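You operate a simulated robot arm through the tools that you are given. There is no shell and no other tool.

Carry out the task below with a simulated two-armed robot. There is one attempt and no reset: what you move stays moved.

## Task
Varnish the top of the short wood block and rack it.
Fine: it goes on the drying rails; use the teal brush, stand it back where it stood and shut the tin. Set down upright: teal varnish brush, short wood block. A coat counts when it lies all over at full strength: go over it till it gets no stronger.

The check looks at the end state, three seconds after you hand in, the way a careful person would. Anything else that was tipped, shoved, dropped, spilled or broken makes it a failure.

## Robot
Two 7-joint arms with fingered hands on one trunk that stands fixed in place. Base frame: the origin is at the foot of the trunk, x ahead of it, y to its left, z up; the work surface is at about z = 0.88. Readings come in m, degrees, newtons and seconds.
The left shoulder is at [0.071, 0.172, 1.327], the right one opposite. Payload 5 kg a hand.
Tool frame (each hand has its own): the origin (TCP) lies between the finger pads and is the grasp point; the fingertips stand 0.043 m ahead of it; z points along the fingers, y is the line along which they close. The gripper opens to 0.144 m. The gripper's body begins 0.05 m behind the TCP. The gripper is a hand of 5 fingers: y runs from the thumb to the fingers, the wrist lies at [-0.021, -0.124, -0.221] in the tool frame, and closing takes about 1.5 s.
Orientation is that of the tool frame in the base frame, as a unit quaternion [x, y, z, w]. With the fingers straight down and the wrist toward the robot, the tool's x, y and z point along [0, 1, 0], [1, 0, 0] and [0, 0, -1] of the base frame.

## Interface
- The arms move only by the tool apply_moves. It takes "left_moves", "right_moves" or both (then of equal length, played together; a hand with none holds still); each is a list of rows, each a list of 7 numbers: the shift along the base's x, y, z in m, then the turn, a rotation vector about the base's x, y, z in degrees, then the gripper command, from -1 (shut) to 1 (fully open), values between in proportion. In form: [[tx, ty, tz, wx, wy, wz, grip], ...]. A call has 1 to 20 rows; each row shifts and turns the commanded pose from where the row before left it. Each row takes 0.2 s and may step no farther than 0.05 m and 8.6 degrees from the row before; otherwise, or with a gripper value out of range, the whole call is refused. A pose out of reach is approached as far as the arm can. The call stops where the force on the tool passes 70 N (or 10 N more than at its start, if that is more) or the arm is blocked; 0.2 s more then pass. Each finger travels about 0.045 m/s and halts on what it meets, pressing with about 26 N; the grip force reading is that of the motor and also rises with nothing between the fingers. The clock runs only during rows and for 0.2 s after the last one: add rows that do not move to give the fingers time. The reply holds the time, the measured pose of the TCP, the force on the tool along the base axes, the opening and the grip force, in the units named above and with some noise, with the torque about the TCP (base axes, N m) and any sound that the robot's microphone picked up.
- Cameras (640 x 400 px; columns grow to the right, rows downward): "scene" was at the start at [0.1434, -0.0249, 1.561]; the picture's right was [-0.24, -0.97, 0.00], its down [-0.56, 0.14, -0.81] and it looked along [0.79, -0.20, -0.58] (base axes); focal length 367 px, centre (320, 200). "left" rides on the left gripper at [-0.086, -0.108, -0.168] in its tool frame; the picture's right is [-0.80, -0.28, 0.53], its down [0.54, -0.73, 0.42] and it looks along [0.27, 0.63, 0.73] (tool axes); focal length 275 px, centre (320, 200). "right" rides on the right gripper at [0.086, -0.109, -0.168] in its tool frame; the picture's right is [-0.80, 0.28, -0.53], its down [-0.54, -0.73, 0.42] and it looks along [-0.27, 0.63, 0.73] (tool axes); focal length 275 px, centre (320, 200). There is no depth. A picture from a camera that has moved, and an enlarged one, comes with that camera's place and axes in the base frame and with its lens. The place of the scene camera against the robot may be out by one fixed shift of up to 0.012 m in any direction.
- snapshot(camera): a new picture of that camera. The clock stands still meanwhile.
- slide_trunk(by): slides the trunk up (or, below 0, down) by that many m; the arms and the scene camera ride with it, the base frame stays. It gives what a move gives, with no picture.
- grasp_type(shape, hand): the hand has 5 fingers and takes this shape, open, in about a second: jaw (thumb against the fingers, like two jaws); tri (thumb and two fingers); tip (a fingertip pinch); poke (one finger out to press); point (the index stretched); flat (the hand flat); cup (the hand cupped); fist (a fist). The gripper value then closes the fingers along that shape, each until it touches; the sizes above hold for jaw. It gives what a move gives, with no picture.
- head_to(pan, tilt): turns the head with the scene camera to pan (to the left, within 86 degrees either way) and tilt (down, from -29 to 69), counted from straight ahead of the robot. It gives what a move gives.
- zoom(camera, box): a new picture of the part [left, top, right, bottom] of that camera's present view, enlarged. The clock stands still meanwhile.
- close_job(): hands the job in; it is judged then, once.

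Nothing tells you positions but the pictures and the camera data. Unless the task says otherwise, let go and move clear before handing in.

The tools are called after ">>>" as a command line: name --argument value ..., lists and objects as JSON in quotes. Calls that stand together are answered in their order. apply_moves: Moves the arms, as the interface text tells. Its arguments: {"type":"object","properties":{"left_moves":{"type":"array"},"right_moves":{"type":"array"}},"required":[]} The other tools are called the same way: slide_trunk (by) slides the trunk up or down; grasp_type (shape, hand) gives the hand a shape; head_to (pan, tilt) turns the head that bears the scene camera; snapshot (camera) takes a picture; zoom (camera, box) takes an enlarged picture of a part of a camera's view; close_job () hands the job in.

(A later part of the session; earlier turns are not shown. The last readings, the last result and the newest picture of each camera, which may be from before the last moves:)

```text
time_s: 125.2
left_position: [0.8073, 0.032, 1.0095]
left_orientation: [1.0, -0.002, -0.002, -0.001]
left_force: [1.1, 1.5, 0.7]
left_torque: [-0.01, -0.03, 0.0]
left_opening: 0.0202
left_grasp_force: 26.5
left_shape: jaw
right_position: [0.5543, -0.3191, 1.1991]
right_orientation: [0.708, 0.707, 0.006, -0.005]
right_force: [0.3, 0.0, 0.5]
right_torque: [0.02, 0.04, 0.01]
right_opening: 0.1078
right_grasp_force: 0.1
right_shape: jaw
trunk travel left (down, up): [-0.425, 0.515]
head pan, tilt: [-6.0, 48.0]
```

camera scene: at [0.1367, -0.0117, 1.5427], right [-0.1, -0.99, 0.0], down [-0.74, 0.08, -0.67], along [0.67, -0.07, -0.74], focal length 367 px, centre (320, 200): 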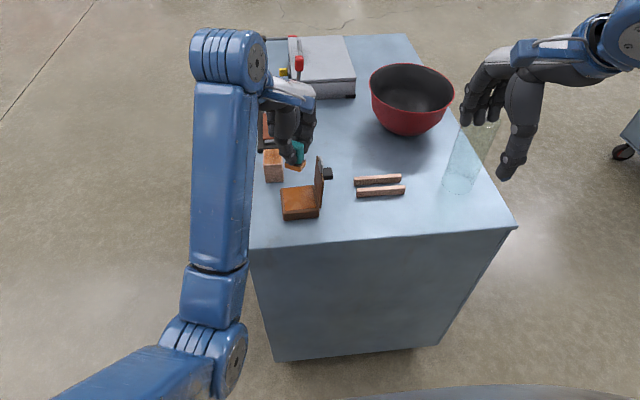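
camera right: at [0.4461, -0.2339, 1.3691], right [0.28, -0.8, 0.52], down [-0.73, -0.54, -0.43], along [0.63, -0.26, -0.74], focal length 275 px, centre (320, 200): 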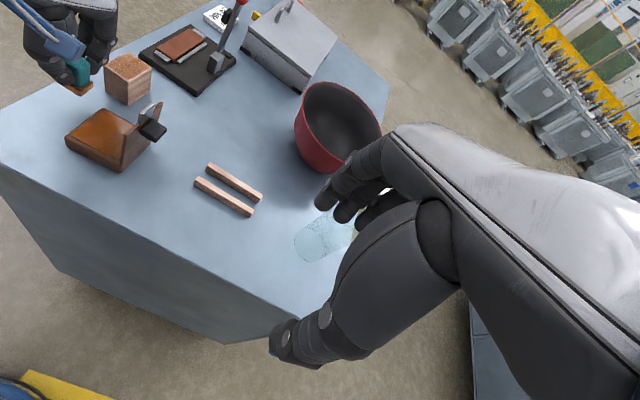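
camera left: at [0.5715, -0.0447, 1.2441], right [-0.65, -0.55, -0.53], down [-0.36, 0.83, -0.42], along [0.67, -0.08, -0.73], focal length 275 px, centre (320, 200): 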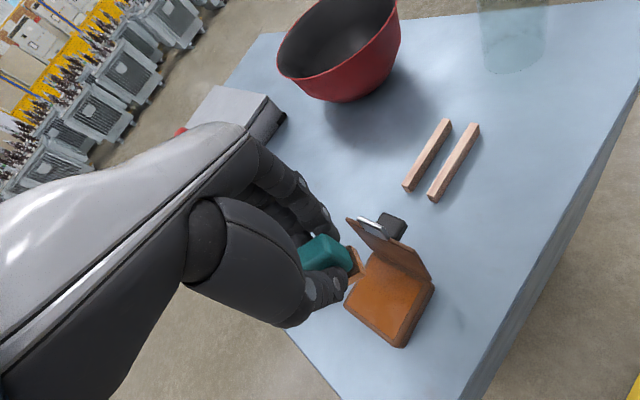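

There's light contact. I'll raster the whole top in this aligned pose.

>>> apply_moves --left_moves '[[-0.004, -0.006, -0.0004, 0, 0, 0, -1], [0.007, 0, 0, 0, 0, 0, -1], [0.007, 0, 0, 0, 0, 0, -1], [0.007, 0, 0, 0, 0, 0, -1], [0.007, 0, 0, 0, 0, 0, -1], [0, 0.008, 0, 0, 0, 0, -1], [-0.007, 0, 0, 0, 0, 0, -1], [-0.007, 0, 0, 0, 0, 0, -1], [-0.007, 0, 0, 0, 0, 0, -1], [-0.007, 0, 0, 0, 0, 0, -1], [0, 0.008, 0, 0, 0, 0, -1], [0.007, 0, 0, 0, 0, 0, -1], [0.007, 0, 0, 0, 0, 0, -1], [0.007, 0, 0, 0, 0, 0, -1], [0.007, 0, 0, 0, 0, 0, -1], [0, 0.008, 0, 0, 0, 0, -1], [-0.007, 0, 0, 0, 0, 0, -1], [-0.007, 0, 0, 0, 0, 0, -1], [-0.007, 0, 0, 0, 0, 0, -1], [-0.007, 0, 0, 0, 0, 0, -1]]'

>>> zoom --camera "scene" --box '[250, 135, 310, 190]'

>>> zoom --camera "right" --box '[95, 30, 180, 110]'

>>> zoom --camera "left" --box '[280, 190, 440, 330]'

```text
time_s: 129.3
left_position: [0.8032, 0.0486, 1.0086]
left_orientation: [1.0, -0.002, -0.001, -0.002]
left_force: [0.5, -0.2, 1.2]
left_torque: [-0.01, 0.0, 0.03]
left_opening: 0.0202
left_grasp_force: 25.9
left_shape: jaw
right_position: [0.5555, -0.3178, 1.2008]
right_orientation: [0.707, 0.707, 0.006, -0.006]
right_force: [0.0, -0.7, 0.2]
right_torque: [-0.04, 0.0, 0.02]
right_opening: 0.1076
right_grasp_force: 0.0
right_shape: jaw
trunk travel left (down, up): [-0.425, 0.515]
head pan, tilt: [-6.0, 48.0]
```

```text
7.27 times, centred on (280, 162) of scene
camera zoom: at [0.1361, -0.0117, 1.5428], right [-0.1, -0.99, 0.0], down [-0.74, 0.08, -0.67], along [0.67, -0.07, -0.74], focal length 2669 px, centre (611, 473)
```

zoom: 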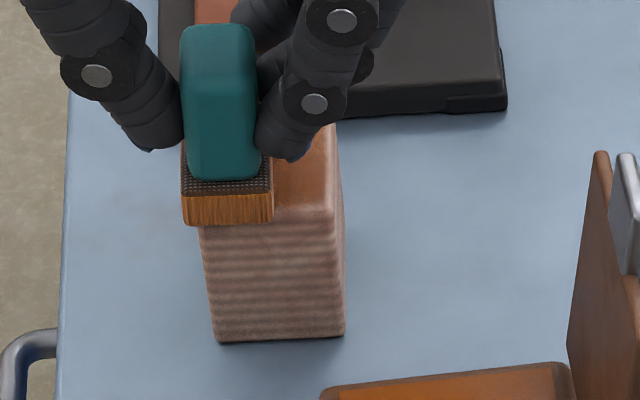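

```text
5.00 times, centred on (138, 70) of right
camera zoom: at [0.4457, -0.234, 1.3692], right [0.28, -0.81, 0.52], down [-0.73, -0.54, -0.43], along [0.63, -0.25, -0.74], focal length 1376 px, centre (1232, 850)
```

zoom: 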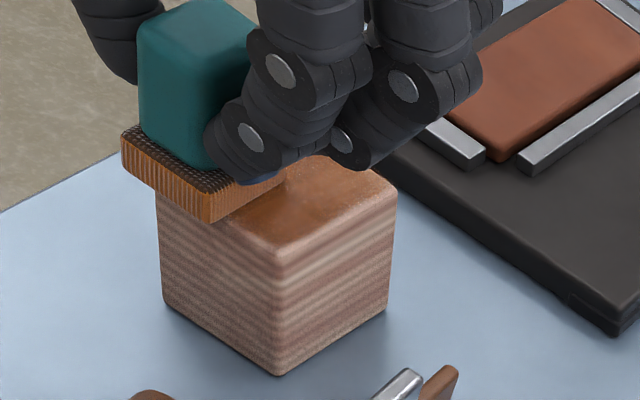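

```text
2.86 times, centred on (360, 260) of left
camera zoom: at [0.7185, 0.1577, 1.1786], right [-0.8, 0.29, -0.53], down [0.54, 0.73, -0.42], along [0.26, -0.62, -0.73], focal length 786 px, centre (206, 29)
```

zoom: 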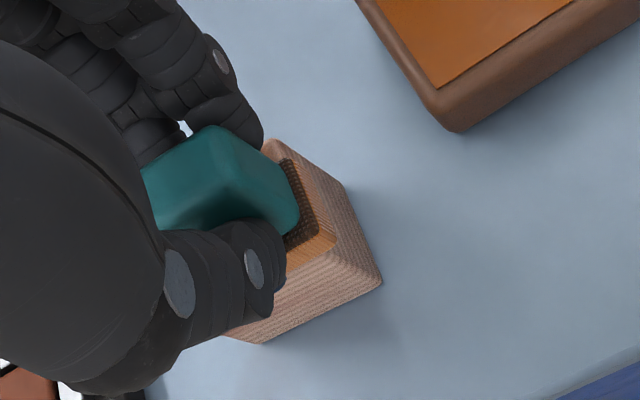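

That's deepening. I'll run the raster in reverse with the load that's left.

>>> apply_moves --left_moves '[[0.007, 0, -0.0002, 0, 0, 0, -1], [0.007, 0, 0, 0, 0, 0, -1], [0.007, 0, 0, 0, 0, 0, -1], [0.007, 0, 0, 0, 0, 0, -1], [0, -0.008, 0, 0, 0, 0, -1], [-0.007, 0, 0, 0, 0, 0, -1], [-0.007, 0, 0, 0, 0, 0, -1], [-0.007, 0, 0, 0, 0, 0, -1], [-0.007, 0, 0, 0, 0, 0, -1], [0, -0.008, 0, 0, 0, 0, -1], [0.007, 0, 0, 0, 0, 0, -1], [0.007, 0, 0, 0, 0, 0, -1], [0.007, 0, 0, 0, 0, 0, -1], [0.007, 0, 0, 0, 0, 0, -1], [0, -0.008, 0, 0, 0, 0, -1], [-0.007, 0, 0, 0, 0, 0, -1], [-0.007, 0, 0, 0, 0, 0, -1], [-0.007, 0, 0, 0, 0, 0, -1], [-0.007, 0, 0, 0, 0, 0, -1]]'

>>> zoom --camera "scene" --box '[250, 135, 310, 190]'

>>> zoom --camera "left" --box '[280, 190, 440, 330]'

```text
time_s: 133.3
left_position: [0.8038, 0.026, 1.0099]
left_orientation: [1.0, 0.0, -0.002, -0.001]
left_force: [0.5, 0.2, 0.2]
left_torque: [0.01, -0.02, -0.01]
left_opening: 0.02
left_grasp_force: 26.7
left_shape: jaw
right_position: [0.5557, -0.3179, 1.2007]
right_orientation: [0.707, 0.707, 0.007, -0.006]
right_force: [-0.1, -0.3, -0.1]
right_torque: [0.0, -0.01, -0.02]
right_opening: 0.1079
right_grasp_force: 0.0
right_shape: jaw
trunk travel left (down, up): [-0.425, 0.515]
head pan, tilt: [-6.0, 48.0]
```

```text
7.27 times, centred on (280, 162) of scene
camera zoom: at [0.1364, -0.0115, 1.5428], right [-0.1, -0.99, 0.0], down [-0.74, 0.08, -0.67], along [0.67, -0.07, -0.74], focal length 2669 px, centre (611, 473)
```

zoom: 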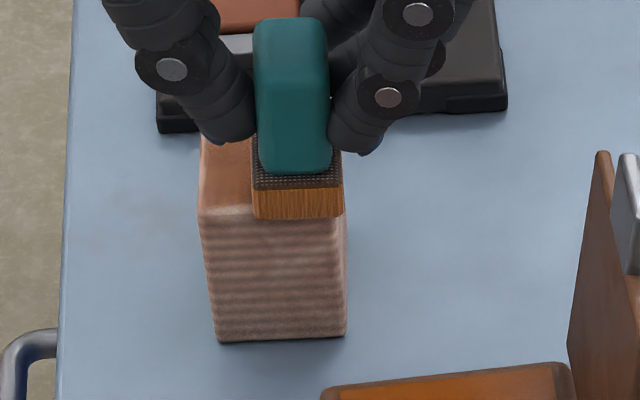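

```text
2.86 times, centred on (360, 260) of left
camera zoom: at [0.7188, 0.1346, 1.1788], right [-0.8, 0.29, -0.53], down [0.54, 0.73, -0.42], along [0.26, -0.62, -0.73], focal length 786 px, centre (206, 29)
```

zoom: 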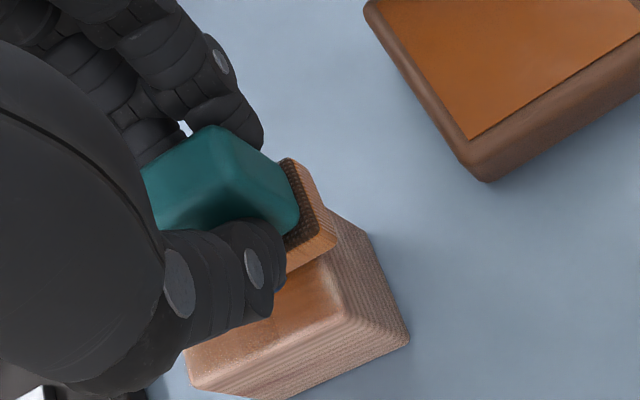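

The far-left part looks lighter. My height rises slightly toward the far side, so contact is lost there. I'll reload and add a slope correction.

>>> apply_moves --left_moves '[[0, 0, 0.03, 0, 0, 0, -1], [0, 0, 0.03, 0, 0, 0, -1], [-0.0122, -0.0055, 0, 0, 0, 7.5, -1], [-0.0122, -0.0055, 0, 0, 0, 7.5, -1], [-0.0122, -0.0055, 0, 0, 0, 7.5, -1], [-0.0122, -0.0055, 0, 0, 0, 7.5, -1], [-0.0122, -0.0055, 0, 0, 0, 7.5, -1], [-0.0122, -0.0055, 0, 0, 0, 7.5, -1], [-0.0122, -0.0055, 0, 0, 0, 7.5, -1], [-0.0122, -0.0055, 0, 0, 0, 7.5, -1], [0, 0, -0.03, 0, 0, 0, -1], [0, 0, -0.03, 0, 0, 0, -1], [0, 0, -0.029, 0, 0, 0, -1], [0, 0, 0, 0, 0, 0, -1]]'

>>> zoom --camera "scene" --box '[250, 135, 330, 225]'

```text
time_s: 136.3
left_position: [0.7047, -0.0204, 0.9799]
left_orientation: [0.867, 0.499, -0.003, -0.001]
left_force: [0.5, 0.3, -1.0]
left_torque: [-0.01, 0.02, -0.03]
left_opening: 0.0202
left_grasp_force: 26.1
left_shape: jaw
right_position: [0.5546, -0.3174, 1.1995]
right_orientation: [0.707, 0.707, 0.006, -0.006]
right_force: [0.0, 0.2, 0.1]
right_torque: [-0.01, 0.01, 0.0]
right_opening: 0.1077
right_grasp_force: 0.0
right_shape: jaw
trunk travel left (down, up): [-0.425, 0.515]
head pan, tilt: [-6.0, 48.0]
```

```text
4.44 times, centred on (290, 180) of scene
camera zoom: at [0.1367, -0.0117, 1.5427], right [-0.1, -0.99, 0.0], down [-0.74, 0.08, -0.67], along [0.67, -0.07, -0.74], focal length 1631 px, centre (453, 289)
```

zoom: 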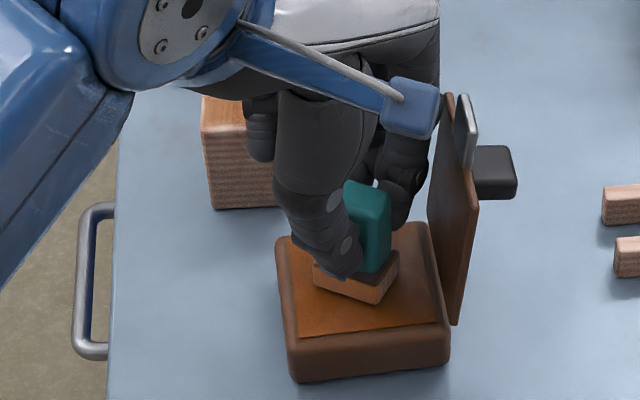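

Hovering just above. I'll lower to contact, dwell, and go back to the block.

>>> apply_moves --left_moves '[[0, 0.002, -0.002, 0, 0, 0, -1], [0, 0, -0.002, 0, 0, 0, -1], [0, 0, 0, 0, 0, 0, -1], [0, 0, 0, 0, 0, 0, -1]]'

```text
time_s: 137.3
left_position: [0.704, -0.0166, 0.9782]
left_orientation: [0.867, 0.499, -0.002, 0.0]
left_force: [-2.4, -0.9, 9.9]
left_torque: [-0.08, -0.03, 0.01]
left_opening: 0.0202
left_grasp_force: 25.8
left_shape: jaw
right_position: [0.5542, -0.318, 1.2016]
right_orientation: [0.707, 0.707, 0.006, -0.007]
right_force: [-0.4, 0.9, 0.0]
right_torque: [0.0, 0.01, 0.03]
right_opening: 0.1076
right_grasp_force: 0.0
right_shape: jaw
trunk travel left (down, up): [-0.425, 0.515]
head pan, tilt: [-6.0, 48.0]
```

Loaded. Returning to the block at −90° for the next pass, starting on the left side.

>>> apply_moves --left_moves '[[0, 0, 0.03, 0, 0, 0, -1], [0, 0, 0.03, 0, 0, 0, -1], [0, 0, 0.03, 0, 0, 0, -1], [0.0123, 0.0082, 0, 0, 0, -7.5, -1], [0.0123, 0.0082, 0, 0, 0, -7.5, -1], [0.0123, 0.0082, 0, 0, 0, -7.5, -1], [0.0123, 0.0082, 0, 0, 0, -7.5, -1], [0.0123, 0.0082, 0, 0, 0, -7.5, -1], [0.0123, 0.0082, 0, 0, 0, -7.5, -1], [0.0123, 0.0082, 0, 0, 0, -7.5, -1], [0.0123, 0.0082, 0, 0, 0, -7.5, -1], [0, 0, -0.03, 0, 0, 0, -1], [0, 0, -0.02, 0, 0, 0, -1], [0, 0, -0.0073, 0, 0, 0, -1], [0, 0, 0, 0, 0, 0, -1]]'

>>> zoom --camera "right" --box '[95, 30, 180, 110]'

>>> zoom --camera "scene" --box '[250, 135, 310, 190]'

```text
time_s: 140.6
left_position: [0.8038, 0.0493, 1.011]
left_orientation: [1.0, 0.0, -0.002, -0.001]
left_force: [0.8, 0.1, 2.1]
left_torque: [-0.04, 0.02, -0.03]
left_opening: 0.0201
left_grasp_force: 25.9
left_shape: jaw
right_position: [0.5548, -0.3187, 1.199]
right_orientation: [0.707, 0.707, 0.006, -0.007]
right_force: [-0.2, -0.1, 0.4]
right_torque: [0.01, 0.01, 0.0]
right_opening: 0.1076
right_grasp_force: 0.1
right_shape: jaw
trunk travel left (down, up): [-0.425, 0.515]
head pan, tilt: [-6.0, 48.0]
```

```text
5.00 times, centred on (138, 70) of right
camera zoom: at [0.446, -0.2339, 1.3692], right [0.28, -0.81, 0.52], down [-0.73, -0.54, -0.43], along [0.63, -0.25, -0.74], focal length 1376 px, centre (1232, 850)
```

zoom: 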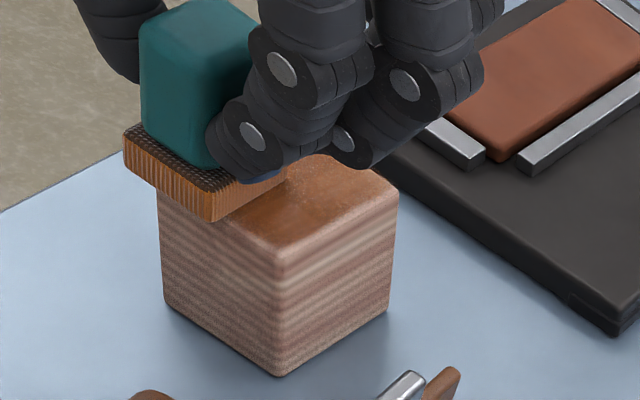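

```text
7.27 times, centred on (280, 162) of scene
camera zoom: at [0.1364, -0.0117, 1.5428], right [-0.1, -0.99, 0.0], down [-0.74, 0.08, -0.67], along [0.67, -0.07, -0.74], focal length 2669 px, centre (611, 473)
```

zoom: 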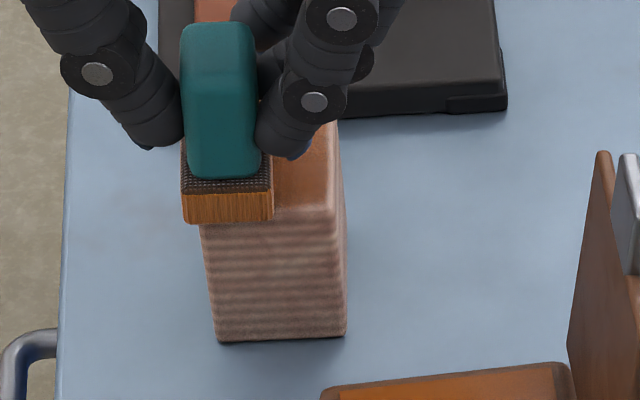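

Contact is about 3 N. I'll raster with the slope correction.

>>> apply_moves --left_moves '[[0.0075, 0, -0.0002, 0, 0, 0, -1], [0.0075, 0, -0.0002, 0, 0, 0, -1], [0.0075, 0, -0.0002, 0, 0, 0, -1], [0.0075, 0, -0.0002, 0, 0, 0, -1], [0, -0.008, 0, 0, 0, 0, -1], [-0.0075, 0, 0.0002, 0, 0, 0, -1], [-0.0075, 0, 0.0002, 0, 0, 0, -1], [-0.0075, 0, 0.0002, 0, 0, 0, -1], [-0.0075, 0, 0.0002, 0, 0, 0, -1], [0, -0.008, 0, 0, 0, 0, -1], [0.0075, 0, -0.0002, 0, 0, 0, -1], [0.0075, 0, -0.0002, 0, 0, 0, -1], [0.0075, 0, -0.0002, 0, 0, 0, -1], [0.0075, 0, -0.0002, 0, 0, 0, -1], [0, -0.008, 0, 0, 0, 0, -1], [-0.0075, 0, 0.0002, 0, 0, 0, -1], [-0.0075, 0, 0.0002, 0, 0, 0, -1], [-0.0075, 0, 0.0002, 0, 0, 0, -1], [-0.0075, 0, 0.0002, 0, 0, 0, -1]]'

>>> zoom --camera "left" --box '[280, 190, 440, 330]'

>>> zoom --camera "scene" --box '[250, 135, 310, 190]'

```text
time_s: 144.6
left_position: [0.8042, 0.0241, 1.009]
left_orientation: [1.0, -0.001, -0.002, -0.002]
left_force: [1.8, -0.6, 6.7]
left_torque: [-0.11, -0.09, 0.0]
left_opening: 0.0199
left_grasp_force: 26.0
left_shape: jaw
right_position: [0.5537, -0.3184, 1.2002]
right_orientation: [0.707, 0.707, 0.006, -0.005]
right_force: [0.3, -0.6, 0.0]
right_torque: [0.0, -0.05, 0.0]
right_opening: 0.1078
right_grasp_force: 0.0
right_shape: jaw
trunk travel left (down, up): [-0.425, 0.515]
head pan, tilt: [-6.0, 48.0]
```

```text
2.86 times, centred on (360, 260) of left
camera zoom: at [0.7192, 0.1329, 1.1781], right [-0.8, 0.29, -0.53], down [0.54, 0.73, -0.42], along [0.26, -0.63, -0.73], focal length 786 px, centre (206, 29)
```

zoom: 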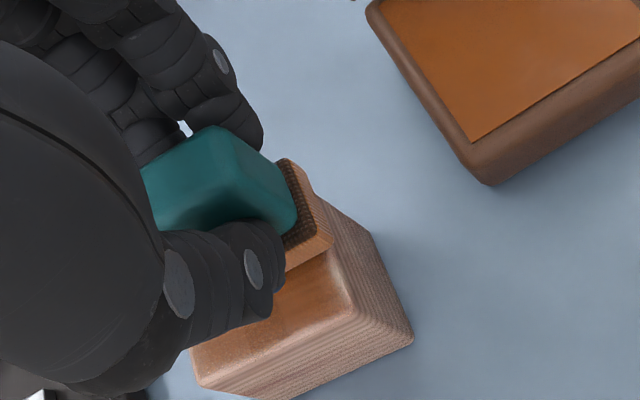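

```text
7.27 times, centred on (280, 162) of scene
camera zoom: at [0.1358, -0.0116, 1.5428], right [-0.1, -0.99, 0.0], down [-0.74, 0.08, -0.67], along [0.67, -0.07, -0.74], focal length 2669 px, centre (611, 473)
```

zoom: 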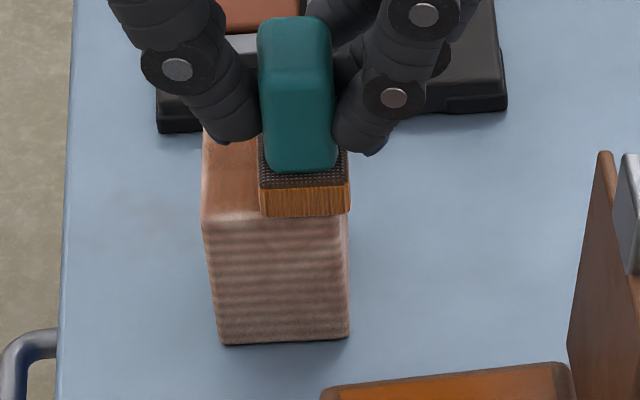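

I'll lift well clear and take comparison pictures of the coat.

>>> apply_moves --left_moves '[[0, 0, 0.02, 0, 0, 0, -1], [0, 0.0, 0.04, 0, 0, 0, -1], [0, 0.03, 0.03, 0, 0, 0, -1], [0, 0.045, 0.01, 0, 0, 0, -1], [0, 0.045, 0.01, 0, 0, 0, -1], [-0.01, 0.045, 0.0, 0, 0, 0, -1]]'

>>> zoom --camera "right" --box '[95, 30, 180, 110]'

>>> zoom --camera "scene" --box '[250, 135, 310, 190]'

>>> zoom --camera "left" --box '[280, 140, 440, 280]'

```text
time_s: 145.9
left_position: [0.7959, 0.1918, 1.1202]
left_orientation: [1.0, -0.002, -0.002, -0.001]
left_force: [0.0, 0.3, -0.1]
left_torque: [-0.03, 0.02, 0.01]
left_opening: 0.0197
left_grasp_force: 25.3
left_shape: jaw
right_position: [0.5552, -0.315, 1.2008]
right_orientation: [0.706, 0.708, 0.006, -0.006]
right_force: [0.4, 0.7, 0.2]
right_torque: [-0.08, -0.03, 0.03]
right_opening: 0.1075
right_grasp_force: 0.0
right_shape: jaw
trunk travel left (down, up): [-0.425, 0.515]
head pan, tilt: [-6.0, 48.0]
```

```text
5.00 times, centred on (138, 70) of right
camera zoom: at [0.4453, -0.2318, 1.3698], right [0.28, -0.8, 0.52], down [-0.73, -0.54, -0.43], along [0.63, -0.26, -0.74], focal length 1376 px, centre (1232, 850)
```

zoom: 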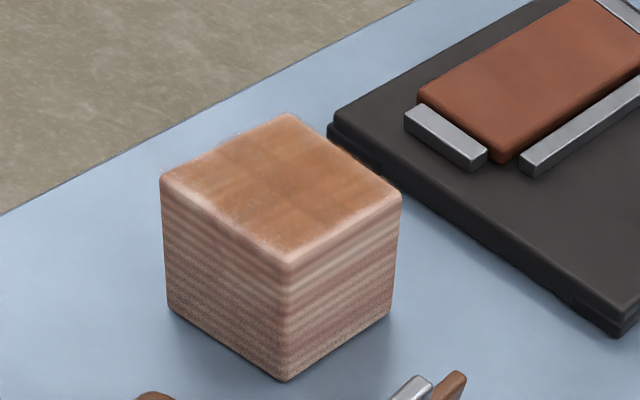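

```text
7.27 times, centred on (280, 162) of scene
camera zoom: at [0.136, -0.009, 1.5428], right [-0.11, -0.99, 0.0], down [-0.74, 0.08, -0.67], along [0.67, -0.07, -0.74], focal length 2669 px, centre (611, 473)
```

zoom: 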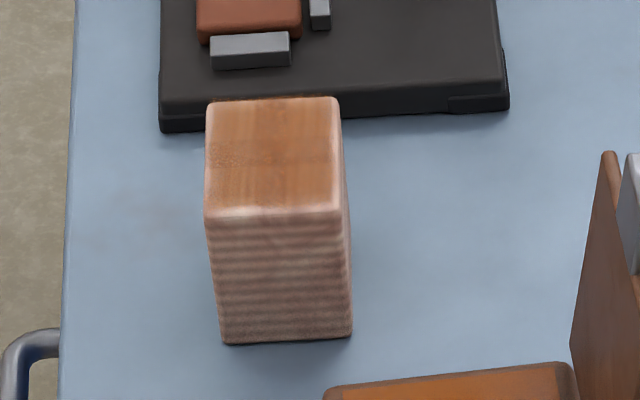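

```text
2.86 times, centred on (360, 210) of left
camera zoom: at [0.7119, 0.3, 1.2884], right [-0.8, 0.29, -0.53], down [0.54, 0.72, -0.42], along [0.26, -0.63, -0.73], focal length 786 px, centre (206, 171)
```

zoom: 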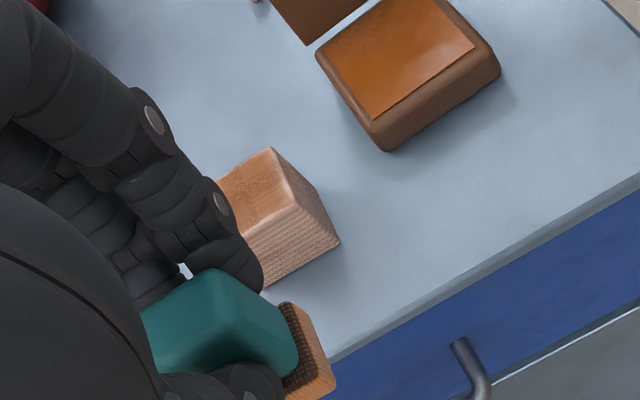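

The coat is patchy: strong in the middle, and lighter along the left and far sides. I'll zoom in closer to see which parts are weak.

>>> zoom --camera "scene" --box '[266, 146, 290, 166]'

>>> zoom --camera "right" --box '[104, 48, 154, 86]'

```text
16.00 times, centred on (278, 156) of scene
camera zoom: at [0.136, -0.009, 1.5428], right [-0.11, -0.99, 0.0], down [-0.74, 0.08, -0.67], along [0.67, -0.07, -0.74], focal length 5873 px, centre (992, 904)
```

zoom: 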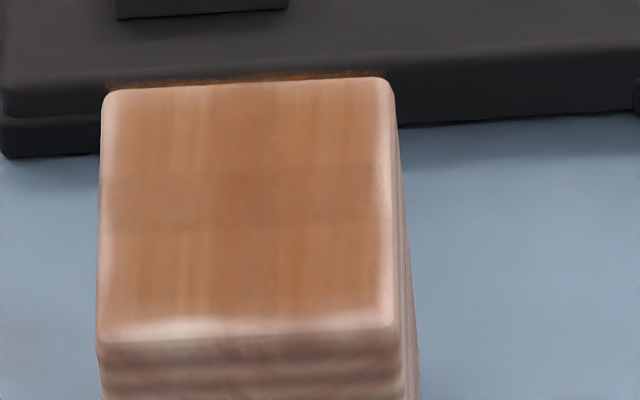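

```text
10.53 times, centred on (129, 67) of right
camera zoom: at [0.4453, -0.2318, 1.3698], right [0.28, -0.8, 0.52], down [-0.73, -0.54, -0.43], along [0.63, -0.26, -0.74], focal length 2898 px, centre (2330, 1600)
```

zoom: 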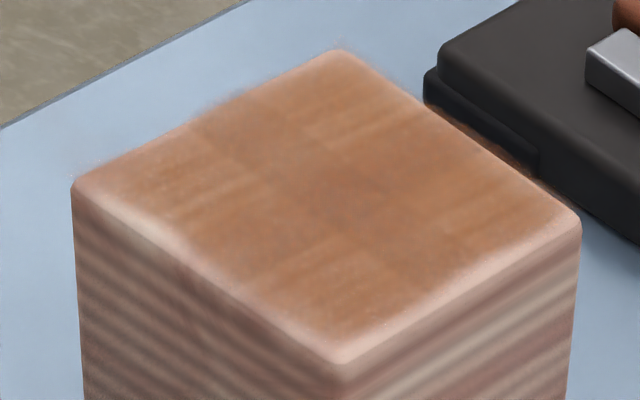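

The pattern shows a grid: the middle row and column are stronger and the four corners weaker. I'll reload and concentrate on the corners and edges.

>>> apply_moves --left_moves '[[-0.0114, -0.0262, -0.006, 0, 0, 7.5, -1], [-0.0114, -0.0262, -0.006, 0, 0, 7.5, -1], [-0.0114, -0.0262, -0.006, 0, 0, 7.5, -1], [-0.0114, -0.0262, -0.006, 0, 0, 7.5, -1], [-0.0114, -0.0262, -0.006, 0, 0, 7.5, -1], [-0.0114, -0.0262, -0.006, 0, 0, 7.5, -1], [-0.0114, -0.0262, -0.006, 0, 0, 7.5, -1], [-0.0114, -0.0262, -0.006, 0, 0, 7.5, -1], [0, 0, -0.03, 0, 0, 0, -1], [0, 0, -0.03, 0, 0, 0, -1], [0, 0, -0.028, 0, 0, 0, -1], [0, 0, 0, 0, 0, 0, -1]]'

```text
time_s: 148.6
left_position: [0.704, -0.0186, 0.9828]
left_orientation: [0.867, 0.499, -0.002, -0.001]
left_force: [-1.3, 0.1, -0.7]
left_torque: [0.02, 0.01, 0.01]
left_opening: 0.0201
left_grasp_force: 26.0
left_shape: jaw
right_position: [0.554, -0.3168, 1.2]
right_orientation: [0.707, 0.707, 0.006, -0.007]
right_force: [0.0, 0.5, -0.1]
right_torque: [0.02, 0.0, 0.02]
right_opening: 0.1078
right_grasp_force: 0.1
right_shape: jaw
trunk travel left (down, up): [-0.425, 0.515]
head pan, tilt: [-6.0, 48.0]
```

>>> apply_moves --left_moves '[[0, 0, -0.003, 0, 0, 0, -1], [0, 0, -0.002, 0, 0, 0, -1], [0, 0, -0.001, 0, 0, 0, -1], [0, 0, 0, 0, 0, 0, -1], [0, 0, 0, 0, 0, 0, -1]]'

```text
time_s: 149.8
left_position: [0.7033, -0.0189, 0.9774]
left_orientation: [0.866, 0.499, -0.002, -0.001]
left_force: [0.4, 0.4, 3.6]
left_torque: [-0.02, -0.08, 0.0]
left_opening: 0.0198
left_grasp_force: 26.0
left_shape: jaw
right_position: [0.5528, -0.3185, 1.2011]
right_orientation: [0.707, 0.707, 0.006, -0.006]
right_force: [0.0, 0.5, 0.4]
right_torque: [0.0, 0.01, 0.02]
right_opening: 0.1076
right_grasp_force: 0.0
right_shape: jaw
trunk travel left (down, up): [-0.425, 0.515]
head pan, tilt: [-6.0, 48.0]
```

Loaded with about 4.5 N contact. Back to the block's near-left corner.

>>> apply_moves --left_moves '[[0, 0, 0.03, 0, 0, 0, -1], [0, 0, 0.03, 0, 0, 0, -1], [0, 0, 0.03, 0, 0, 0, -1], [0.0123, 0.0087, 0, 0, 0, -7.5, -1], [0.0123, 0.0087, 0, 0, 0, -7.5, -1], [0.0123, 0.0087, 0, 0, 0, -7.5, -1], [0.0123, 0.0087, 0, 0, 0, -7.5, -1], [0.0123, 0.0087, 0, 0, 0, -7.5, -1], [0.0123, 0.0087, 0, 0, 0, -7.5, -1], [0.0123, 0.0087, 0, 0, 0, -7.5, -1], [0.0123, 0.0087, 0, 0, 0, -7.5, -1], [0, 0, -0.03, 0, 0, 0, -1], [0, 0, -0.02, 0, 0, 0, -1], [0, 0, -0.0082, 0, 0, 0, -1], [0, 0, 0, 0, 0, 0, -1]]'

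```text
time_s: 152.9
left_position: [0.8018, 0.0485, 1.009]
left_orientation: [1.0, -0.001, -0.001, -0.002]
left_force: [1.1, 0.8, 9.8]
left_torque: [-0.12, 0.01, -0.02]
left_opening: 0.0198
left_grasp_force: 25.3
left_shape: jaw
right_position: [0.5539, -0.3177, 1.2006]
right_orientation: [0.707, 0.707, 0.007, -0.007]
right_force: [0.0, -0.4, 0.4]
right_torque: [-0.05, -0.04, -0.01]
right_opening: 0.1076
right_grasp_force: 0.1
right_shape: jaw
trunk travel left (down, up): [-0.425, 0.515]
head pan, tilt: [-6.0, 48.0]
```

It's a bit heavy (11 N), so I'll ease up and stroke sideways along the near row, middle and far row.

>>> apply_moves --left_moves '[[0, 0, 0.0012, 0, 0, 0, -1], [0, -0.0085, 0, 0, 0, 0, -1], [0, -0.0085, 0, 0, 0, 0, -1], [0, -0.0085, 0, 0, 0, 0, -1], [0, 0.0085, 0, 0, 0, 0, -1], [0, 0.0085, 0, 0, 0, 0, -1], [0, 0.0085, 0, 0, 0, 0, -1], [0.0075, 0, -0.0002, 0, 0, 0, -1], [0.0075, 0, -0.0002, 0, 0, 0, -1], [0, -0.0085, 0, 0, 0, 0, -1], [0, -0.0085, 0, 0, 0, 0, -1], [0, -0.0085, 0, 0, 0, 0, -1], [0.0075, 0, -0.0002, 0, 0, 0, -1], [0.0075, 0, -0.0002, 0, 0, 0, -1], [0, 0.0085, 0, 0, 0, 0, -1], [0, 0.0085, 0, 0, 0, 0, -1], [0, 0.0085, 0, 0, 0, 0, -1], [0, -0.0085, 0, 0, 0, 0, -1], [0, -0.0085, 0, 0, 0, 0, -1], [0, -0.0085, 0, 0, 0, 0, -1]]'

>>> zoom --camera "scene" --box '[250, 135, 310, 190]'

>>> zoom --camera "right" --box '[95, 30, 180, 110]'

```text
time_s: 157.2
left_position: [0.8305, 0.0247, 1.0096]
left_orientation: [1.0, -0.001, -0.001, -0.003]
left_force: [-0.6, 0.5, 5.0]
left_torque: [0.02, 0.0, 0.01]
left_opening: 0.0201
left_grasp_force: 26.0
left_shape: jaw
right_position: [0.5539, -0.3178, 1.2002]
right_orientation: [0.707, 0.707, 0.006, -0.006]
right_force: [0.0, -0.8, 0.4]
right_torque: [-0.01, 0.02, 0.02]
right_opening: 0.1079
right_grasp_force: 0.1
right_shape: jaw
trunk travel left (down, up): [-0.425, 0.515]
head pan, tilt: [-6.0, 48.0]
```

```text
7.27 times, centred on (280, 162) of scene
camera zoom: at [0.1362, -0.0121, 1.5428], right [-0.1, -0.99, 0.0], down [-0.74, 0.08, -0.67], along [0.67, -0.07, -0.74], focal length 2669 px, centre (611, 473)
```

zoom: 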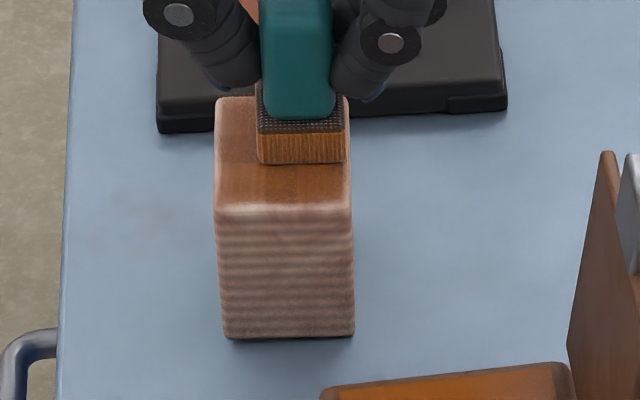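

```text
5.00 times, centred on (138, 70) of right
camera zoom: at [0.4459, -0.2342, 1.3692], right [0.28, -0.81, 0.52], down [-0.73, -0.54, -0.43], along [0.63, -0.25, -0.74], focal length 1376 px, centre (1232, 850)
```

zoom: 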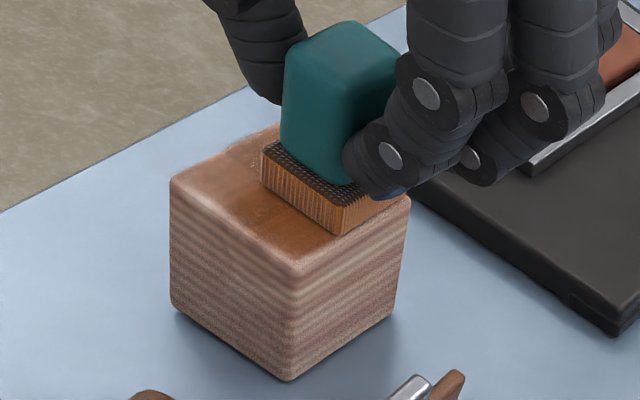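

The block crept about 4 mm right, which doesn't matter as it's going on the rails. I'll work the far and near rows once more and then lift to inspect.

>>> apply_moves --left_moves '[[0, 0.0075, 0, 0, 0, 0, -1], [0, 0.0075, 0, 0, 0, 0, -1], [0, 0.0075, 0, 0, 0, 0, -1], [0, -0.0075, 0, 0, 0, 0, -1], [0, -0.0075, 0, 0, 0, 0, -1], [0, -0.0075, 0, 0, 0, 0, -1], [-0.0075, 0, 0.0002, 0, 0, 0, -1], [-0.0075, 0, 0.0002, 0, 0, 0, -1], [-0.0075, 0, 0.0002, 0, 0, 0, -1], [-0.0075, 0, 0.0002, 0, 0, 0, -1], [0, 0.0075, 0, 0, 0, 0, -1], [0, 0.0075, 0, 0, 0, 0, -1], [0, 0.0075, 0, 0, 0, 0, -1], [0, -0.0075, 0, 0, 0, 0, -1], [0, -0.0075, 0, 0, 0, 0, -1], [0, -0.0075, 0, 0, 0, 0, -1], [0, 0, 0.02, 0, 0, 0, -1], [0, 0, 0.04, 0, 0, 0, -1], [0, 0.03, 0.03, 0, 0, 0, -1], [0, 0.045, 0.01, 0, 0, 0, -1]]'

>>> zoom --camera "scene" --box '[266, 146, 290, 166]'

>>> zoom --camera "right" --box '[104, 48, 154, 86]'

```text
time_s: 161.3
left_position: [0.8014, 0.1012, 1.1117]
left_orientation: [1.0, -0.001, -0.002, -0.001]
left_force: [0.5, 0.6, -0.5]
left_torque: [-0.02, -0.02, 0.02]
left_opening: 0.02
left_grasp_force: 26.4
left_shape: jaw
right_position: [0.5546, -0.3158, 1.2012]
right_orientation: [0.708, 0.707, 0.006, -0.006]
right_force: [0.1, 1.0, 0.5]
right_torque: [-0.05, -0.02, -0.01]
right_opening: 0.108
right_grasp_force: 0.0
right_shape: jaw
trunk travel left (down, up): [-0.425, 0.515]
head pan, tilt: [-6.0, 48.0]
```

```text
16.00 times, centred on (278, 156) of scene
camera zoom: at [0.1365, -0.0089, 1.5427], right [-0.11, -0.99, 0.0], down [-0.74, 0.08, -0.67], along [0.67, -0.07, -0.74], focal length 5873 px, centre (992, 904)
```

zoom: 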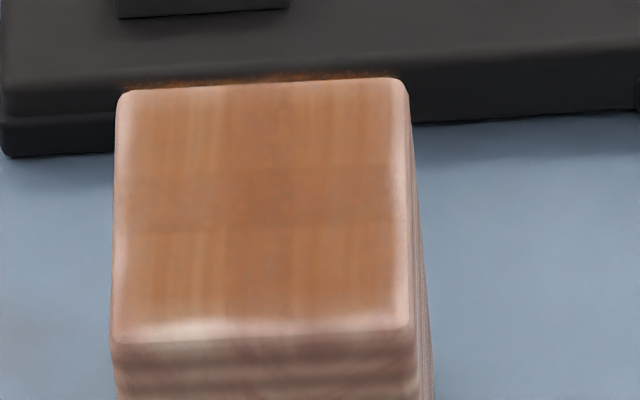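

```text
10.53 times, centred on (129, 67) of right
camera zoom: at [0.4459, -0.2317, 1.3696], right [0.28, -0.8, 0.52], down [-0.73, -0.54, -0.43], along [0.63, -0.26, -0.74], focal length 2898 px, centre (2330, 1600)
```

zoom: 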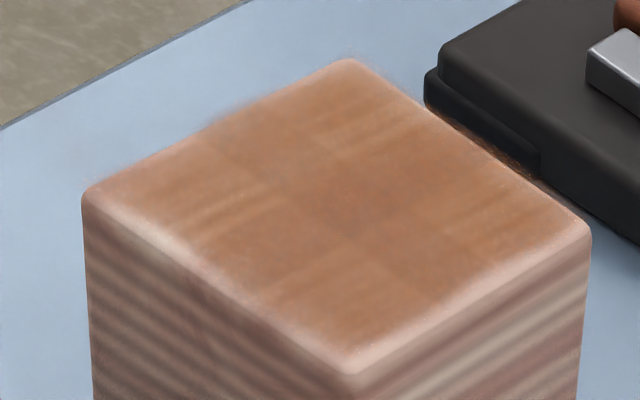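

The corners are improving but still show more grain than the middle. I'll reload and work each corner specifically.

>>> apply_moves --left_moves '[[-0.0121, -0.0149, -0.005, 0, 0, 7.5, -1], [-0.0121, -0.0149, -0.005, 0, 0, 7.5, -1], [-0.0121, -0.0149, -0.005, 0, 0, 7.5, -1], [-0.0121, -0.0149, -0.005, 0, 0, 7.5, -1], [-0.0121, -0.0149, -0.005, 0, 0, 7.5, -1], [-0.0121, -0.0149, -0.005, 0, 0, 7.5, -1], [-0.0121, -0.0149, -0.005, 0, 0, 7.5, -1], [-0.0121, -0.0149, -0.005, 0, 0, 7.5, -1], [0, 0, -0.03, 0, 0, 0, -1], [0, 0, -0.03, 0, 0, 0, -1], [0, 0, -0.028, 0, 0, 0, -1], [0, 0, -0.004, 0, 0, 0, -1], [0, 0, 0, 0, 0, 0, -1]]'

```text
time_s: 164.2
left_position: [0.704, -0.0196, 0.979]
left_orientation: [0.867, 0.499, -0.003, -0.001]
left_force: [0.2, 0.0, -1.5]
left_torque: [-0.02, -0.01, 0.01]
left_opening: 0.0199
left_grasp_force: 25.6
left_shape: jaw
right_position: [0.5543, -0.318, 1.2007]
right_orientation: [0.707, 0.707, 0.006, -0.007]
right_force: [-0.4, -0.5, -0.1]
right_torque: [0.01, 0.0, -0.01]
right_opening: 0.1079
right_grasp_force: 0.1
right_shape: jaw
trunk travel left (down, up): [-0.425, 0.515]
head pan, tilt: [-6.0, 48.0]
```

>>> apply_moves --left_moves '[[0, 0, -0.0015, 0, 0, 0, -1], [0, 0, -0.0015, 0, 0, 0, -1], [0, 0, 0, 0, 0, 0, -1], [0, 0, 0, 0, 0, 0, -1]]'

```text
time_s: 165.2
left_position: [0.7042, -0.0191, 0.9772]
left_orientation: [0.866, 0.499, -0.003, 0.0]
left_force: [-0.2, 2.2, 12.0]
left_torque: [0.0, -0.11, 0.01]
left_opening: 0.0206
left_grasp_force: 25.7
left_shape: jaw
right_position: [0.5534, -0.3182, 1.2001]
right_orientation: [0.707, 0.707, 0.006, -0.006]
right_force: [0.0, 1.1, 0.1]
right_torque: [0.01, 0.0, 0.03]
right_opening: 0.1076
right_grasp_force: 0.2
right_shape: jaw
trunk travel left (down, up): [-0.425, 0.515]
head pan, tilt: [-6.0, 48.0]
```

Loaded. Back to the block, starting at the near-left corner.

>>> apply_moves --left_moves '[[0, 0, 0.03, 0, 0, 0, -1], [0, 0, 0.03, 0, 0, 0, -1], [0, 0, 0.03, 0, 0, 0, -1], [0.0117, 0.0082, 0, 0, 0, -7.5, -1], [0.0117, 0.0082, 0, 0, 0, -7.5, -1], [0.0117, 0.0082, 0, 0, 0, -7.5, -1], [0.0117, 0.0082, 0, 0, 0, -7.5, -1], [0.0117, 0.0082, 0, 0, 0, -7.5, -1], [0.0117, 0.0082, 0, 0, 0, -7.5, -1], [0.0117, 0.0082, 0, 0, 0, -7.5, -1], [0.0117, 0.0082, 0, 0, 0, -7.5, -1], [0, 0, -0.03, 0, 0, 0, -1], [0, 0, -0.02, 0, 0, 0, -1], [0, 0, -0.0054, 0, 0, 0, -1], [0, 0, 0, 0, 0, 0, -1]]'

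```text
time_s: 168.3
left_position: [0.7993, 0.0458, 1.0097]
left_orientation: [1.0, -0.001, -0.002, 0.0]
left_force: [1.2, 0.1, 3.2]
left_torque: [-0.06, 0.02, 0.02]
left_opening: 0.0201
left_grasp_force: 26.5
left_shape: jaw
right_position: [0.5537, -0.3182, 1.2001]
right_orientation: [0.707, 0.707, 0.006, -0.006]
right_force: [0.3, 0.4, -0.1]
right_torque: [0.01, -0.02, -0.01]
right_opening: 0.108
right_grasp_force: 0.1
right_shape: jaw
trunk travel left (down, up): [-0.425, 0.515]
head pan, tilt: [-6.0, 48.0]
```

Contact is about 4 N at the near-left corner. I'll work round the corners with small strokes.

>>> apply_moves --left_moves '[[0.006, 0, 0, 0, 0, 0, -1], [-0.006, 0, 0, 0, 0, 0, -1], [0.006, 0, 0, 0, 0, 0, -1], [-0.006, 0, 0, 0, 0, 0, -1], [0, -0.0097, 0, 0, 0, 0, -1], [0, -0.0097, 0, 0, 0, 0, -1], [0, -0.0097, 0, 0, 0, 0, -1], [0.006, 0, 0, 0, 0, 0, -1], [-0.006, 0, 0, 0, 0, 0, -1], [0.006, 0, 0, 0, 0, 0, -1], [-0.006, 0, 0, 0, 0, 0, -1], [0.0095, 0, -0.0002, 0, 0, 0, -1], [0.0095, 0, -0.0002, 0, 0, 0, -1], [0.0095, 0, -0.0002, 0, 0, 0, -1], [0.0095, 0, -0.0002, 0, 0, 0, -1], [-0.006, 0, 0, 0, 0, 0, -1], [0.006, 0, 0, 0, 0, 0, -1], [0, 0.0097, 0, 0, 0, 0, -1], [0, 0.0097, 0, 0, 0, 0, -1], [0, 0.0097, 0, 0, 0, 0, -1]]'

>>> zoom --camera "scene" --box '[250, 135, 310, 190]'

>>> zoom --camera "right" --box '[95, 30, 180, 110]'

```text
time_s: 172.6
left_position: [0.8354, 0.0455, 1.0079]
left_orientation: [1.0, -0.001, -0.001, -0.002]
left_force: [1.2, -2.3, 6.9]
left_torque: [-0.29, 0.01, 0.01]
left_opening: 0.0202
left_grasp_force: 25.5
left_shape: jaw
right_position: [0.555, -0.3174, 1.1993]
right_orientation: [0.707, 0.707, 0.006, -0.007]
right_force: [-0.6, 0.9, 0.1]
right_torque: [0.01, 0.01, 0.03]
right_opening: 0.1076
right_grasp_force: 0.0
right_shape: jaw
trunk travel left (down, up): [-0.425, 0.515]
head pan, tilt: [-6.0, 48.0]
```

```text
7.27 times, centred on (280, 162) of scene
camera zoom: at [0.1358, -0.012, 1.5428], right [-0.1, -0.99, 0.0], down [-0.74, 0.08, -0.67], along [0.67, -0.07, -0.74], focal length 2669 px, centre (611, 473)
```

zoom: 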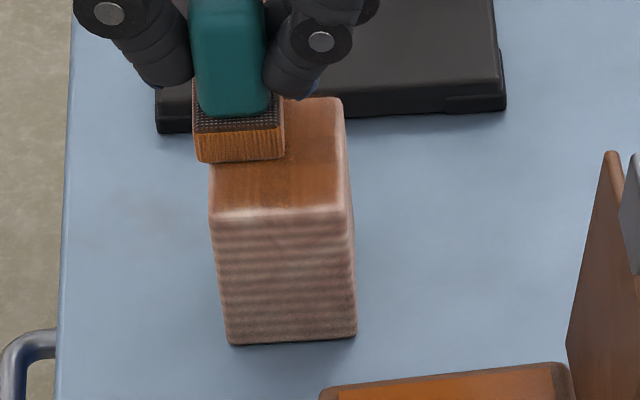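

```text
5.00 times, centred on (138, 70) of right
camera zoom: at [0.4454, -0.2343, 1.3694], right [0.28, -0.81, 0.52], down [-0.73, -0.54, -0.43], along [0.63, -0.25, -0.74], focal length 1376 px, centre (1232, 850)
```

zoom: 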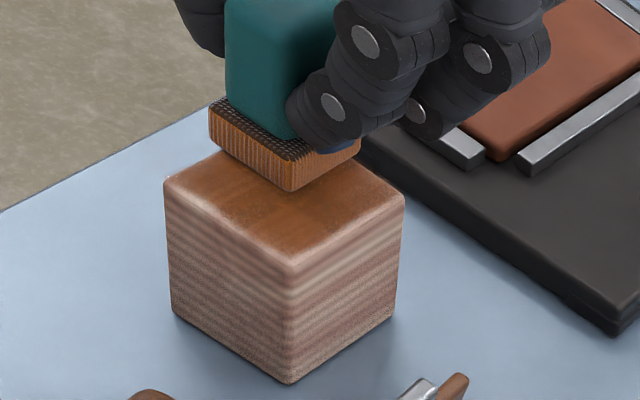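

The brush overhangs the left edge and the block is starting to lean that way. I'll ease off inward.

>>> apply_moves --left_moves '[[0, -0.002, 0.0005, 0, 0, 0, -1], [0, -0.002, 0.0005, 0, 0, 0, -1], [0, -0.002, 0.0005, 0, 0, 0, -1], [0, -0.001, 0.0005, 0, 0, 0, -1], [0, 0, 0.0005, 0, 0, 0, -1]]'

>>> zoom --camera "scene" --box '[250, 135, 310, 190]'

```text
time_s: 173.8
left_position: [0.8356, 0.0371, 1.0097]
left_orientation: [1.0, -0.001, -0.002, -0.002]
left_force: [0.8, -0.5, -0.1]
left_torque: [-0.01, 0.01, 0.02]
left_opening: 0.02
left_grasp_force: 26.3
left_shape: jaw
right_position: [0.555, -0.3187, 1.1999]
right_orientation: [0.707, 0.707, 0.006, -0.006]
right_force: [-0.5, 0.1, -0.3]
right_torque: [0.03, 0.01, 0.0]
right_opening: 0.1079
right_grasp_force: 0.1
right_shape: jaw
trunk travel left (down, up): [-0.425, 0.515]
head pan, tilt: [-6.0, 48.0]
```

```text
7.27 times, centred on (280, 162) of scene
camera zoom: at [0.1369, -0.0119, 1.5426], right [-0.1, -0.99, 0.0], down [-0.74, 0.08, -0.67], along [0.67, -0.07, -0.74], focal length 2669 px, centre (611, 473)
```

zoom: 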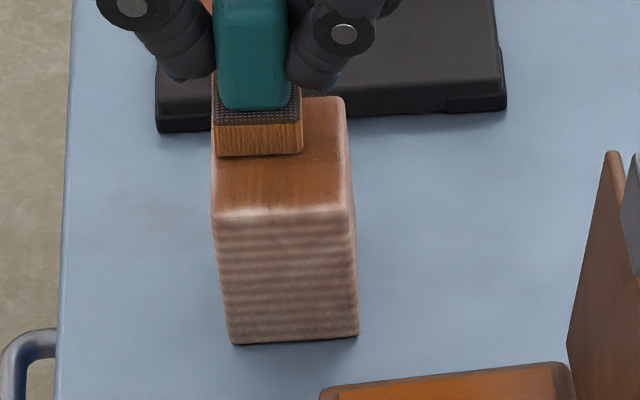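

It settled flat again. I'll finish the far-left corner without overhanging, sweep back to the near-left, and lift to inspect.

>>> apply_moves --left_moves '[[0, 0.002, -0.0009, 0, 0, 0, -1], [-0.006, 0, 0, 0, 0, 0, -1], [0.006, 0, 0, 0, 0, 0, -1], [-0.006, 0, 0, 0, 0, 0, -1], [0.006, 0, 0, 0, 0, 0, -1], [-0.0095, 0, 0.0002, 0, 0, 0, -1], [-0.0095, 0, 0.0002, 0, 0, 0, -1], [-0.0095, 0, 0.0002, 0, 0, 0, -1], [-0.0075, 0, 0.0002, 0, 0, 0, -1], [0.006, 0, 0, 0, 0, 0, -1], [-0.006, 0, 0, 0, 0, 0, -1], [0, -0.008, 0, 0, 0, 0, -1], [0, -0.008, 0, 0, 0, 0, -1], [0, 0, 0.02, 0, 0, 0, -1], [0, 0, 0.04, 0, 0, 0, -1], [0, 0.04, 0.025, 0, 0, 0, -1], [0, 0.045, 0.01, 0, 0, 0, -1]]'

>>> zoom --camera "scene" --box '[266, 146, 290, 166]'

>>> zoom --camera "right" --box '[104, 48, 154, 86]'

>>> zoom --camera "scene" --box '[250, 135, 310, 190]'

```text
time_s: 177.3
left_position: [0.8027, 0.1097, 1.1054]
left_orientation: [1.0, -0.001, -0.002, -0.001]
left_force: [-0.6, 0.4, -1.0]
left_torque: [-0.02, 0.03, 0.0]
left_opening: 0.02
left_grasp_force: 25.5
left_shape: jaw
right_position: [0.5544, -0.3171, 1.2006]
right_orientation: [0.707, 0.707, 0.006, -0.006]
right_force: [0.0, 0.8, 0.2]
right_torque: [-0.04, 0.02, -0.02]
right_opening: 0.1076
right_grasp_force: 0.1
right_shape: jaw
trunk travel left (down, up): [-0.425, 0.515]
head pan, tilt: [-6.0, 48.0]
```

```text
16.00 times, centred on (278, 156) of scene
camera zoom: at [0.1364, -0.0092, 1.5428], right [-0.11, -0.99, 0.0], down [-0.74, 0.08, -0.67], along [0.67, -0.07, -0.74], focal length 5873 px, centre (992, 904)
```

zoom: 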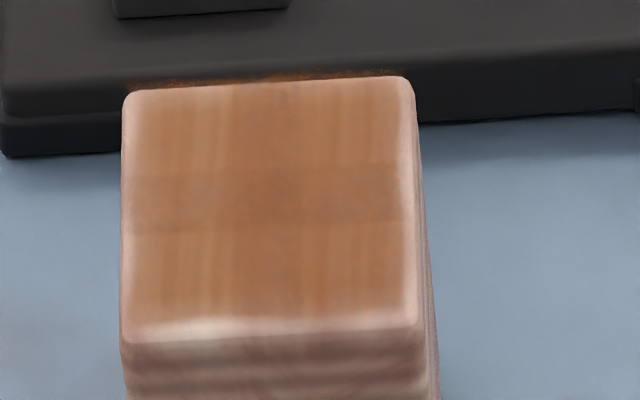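

```text
10.53 times, centred on (129, 67) of right
camera zoom: at [0.4458, -0.232, 1.3696], right [0.28, -0.8, 0.52], down [-0.73, -0.54, -0.43], along [0.63, -0.26, -0.74], focal length 2898 px, centre (2330, 1600)
```

zoom: 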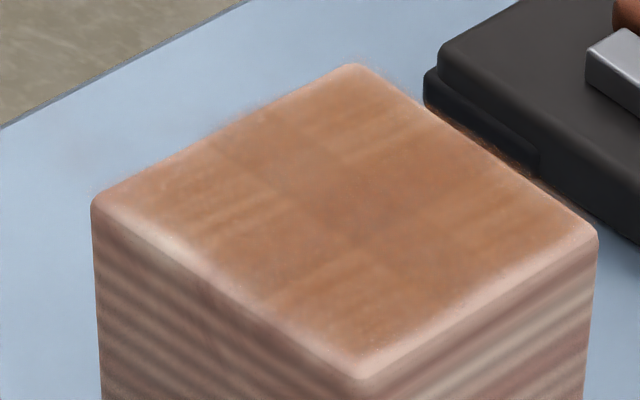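

```text
7.27 times, centred on (280, 162) of scene
camera zoom: at [0.1364, -0.0092, 1.5428], right [-0.11, -0.99, 0.0], down [-0.74, 0.08, -0.67], along [0.67, -0.07, -0.74], focal length 2669 px, centre (611, 473)
```

zoom: 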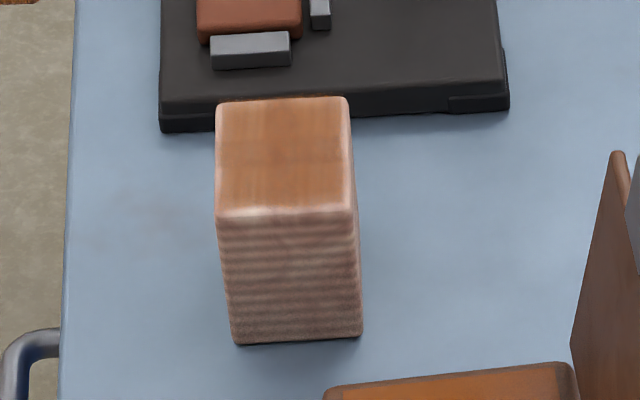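

The remaining cross pattern looks like overlapping patches in the rendering rather than thin spots, and it's hardly changing now. I'll do one more full cycle and compare to be sure it has stopped getting stronger.

>>> apply_moves --left_moves '[[-0.0122, -0.016, -0.0043, 0, 0, 7.5, -1], [-0.0122, -0.016, -0.0043, 0, 0, 7.5, -1], [-0.0122, -0.016, -0.0043, 0, 0, 7.5, -1], [-0.0122, -0.016, -0.0043, 0, 0, 7.5, -1], [-0.0122, -0.016, -0.0043, 0, 0, 7.5, -1], [-0.0122, -0.016, -0.0043, 0, 0, 7.5, -1], [-0.0122, -0.016, -0.0043, 0, 0, 7.5, -1], [-0.0122, -0.016, -0.0043, 0, 0, 7.5, -1], [0, 0, -0.03, 0, 0, 0, -1], [0, 0, -0.03, 0, 0, 0, -1], [0, 0, -0.028, 0, 0, 0, -1], [0, 0, -0.003, 0, 0, 0, -1], [0, 0, 0, 0, 0, 0, -1]]'

```text
time_s: 180.2
left_position: [0.7023, -0.019, 0.9818]
left_orientation: [0.867, 0.499, -0.003, -0.001]
left_force: [-0.4, 0.4, -0.8]
left_torque: [0.0, 0.0, -0.03]
left_opening: 0.02
left_grasp_force: 26.5
left_shape: jaw
right_position: [0.5546, -0.3181, 1.2001]
right_orientation: [0.707, 0.707, 0.006, -0.005]
right_force: [0.6, 0.1, -0.9]
right_torque: [0.0, -0.02, -0.01]
right_opening: 0.1078
right_grasp_force: 0.1
right_shape: jaw
trunk travel left (down, up): [-0.425, 0.515]
head pan, tilt: [-6.0, 48.0]
```

>>> apply_moves --left_moves '[[0.002, 0, -0.003, 0, 0, 0, -1], [0, 0, -0.0015, 0, 0, 0, -1], [0, 0, -0.001, 0, 0, 0, -1], [0, 0, 0, 0, 0, 0, -1], [0, 0, 0, 0, 0, 0, -1]]'

```text
time_s: 181.3
left_position: [0.7035, -0.0189, 0.9774]
left_orientation: [0.867, 0.499, -0.001, 0.001]
left_force: [-1.4, 2.8, 14.2]
left_torque: [-0.03, -0.1, 0.02]
left_opening: 0.0203
left_grasp_force: 26.5
left_shape: jaw
right_position: [0.5535, -0.3181, 1.2019]
right_orientation: [0.707, 0.707, 0.007, -0.006]
right_force: [-0.3, -0.3, -0.3]
right_torque: [0.0, -0.02, -0.01]
right_opening: 0.1077
right_grasp_force: 0.1
right_shape: jaw
trunk travel left (down, up): [-0.425, 0.515]
head pan, tilt: [-6.0, 48.0]
```

Loaded. Now to the block for a final full raster.

>>> apply_moves --left_moves '[[0, 0, 0.03, 0, 0, 0, -1], [0, 0, 0.03, 0, 0, 0, -1], [0, 0, 0.03, 0, 0, 0, -1], [0.0122, 0.0075, 0, 0, 0, -7.5, -1], [0.0122, 0.0075, 0, 0, 0, -7.5, -1], [0.0122, 0.0075, 0, 0, 0, -7.5, -1], [0.0122, 0.0075, 0, 0, 0, -7.5, -1], [0.0122, 0.0075, 0, 0, 0, -7.5, -1], [0.0122, 0.0075, 0, 0, 0, -7.5, -1], [0.0122, 0.0075, 0, 0, 0, -7.5, -1], [0.0122, 0.0075, 0, 0, 0, -7.5, -1], [0, 0, -0.03, 0, 0, 0, -1], [0, 0, -0.02, 0, 0, 0, -1], [0, 0, -0.005, 0, 0, 0, -1], [0, 0, 0, 0, 0, 0, -1]]'

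```text
time_s: 184.6
left_position: [0.8033, 0.0438, 1.0107]
left_orientation: [1.0, -0.001, -0.002, -0.002]
left_force: [0.0, -0.1, 0.0]
left_torque: [0.01, -0.01, -0.05]
left_opening: 0.0198
left_grasp_force: 26.0
left_shape: jaw
right_position: [0.5539, -0.3181, 1.1999]
right_orientation: [0.707, 0.707, 0.006, -0.007]
right_force: [-0.4, 0.4, 0.3]
right_torque: [0.0, 0.03, -0.01]
right_opening: 0.1076
right_grasp_force: 0.0
right_shape: jaw
trunk travel left (down, up): [-0.425, 0.515]
head pan, tilt: [-6.0, 48.0]
```

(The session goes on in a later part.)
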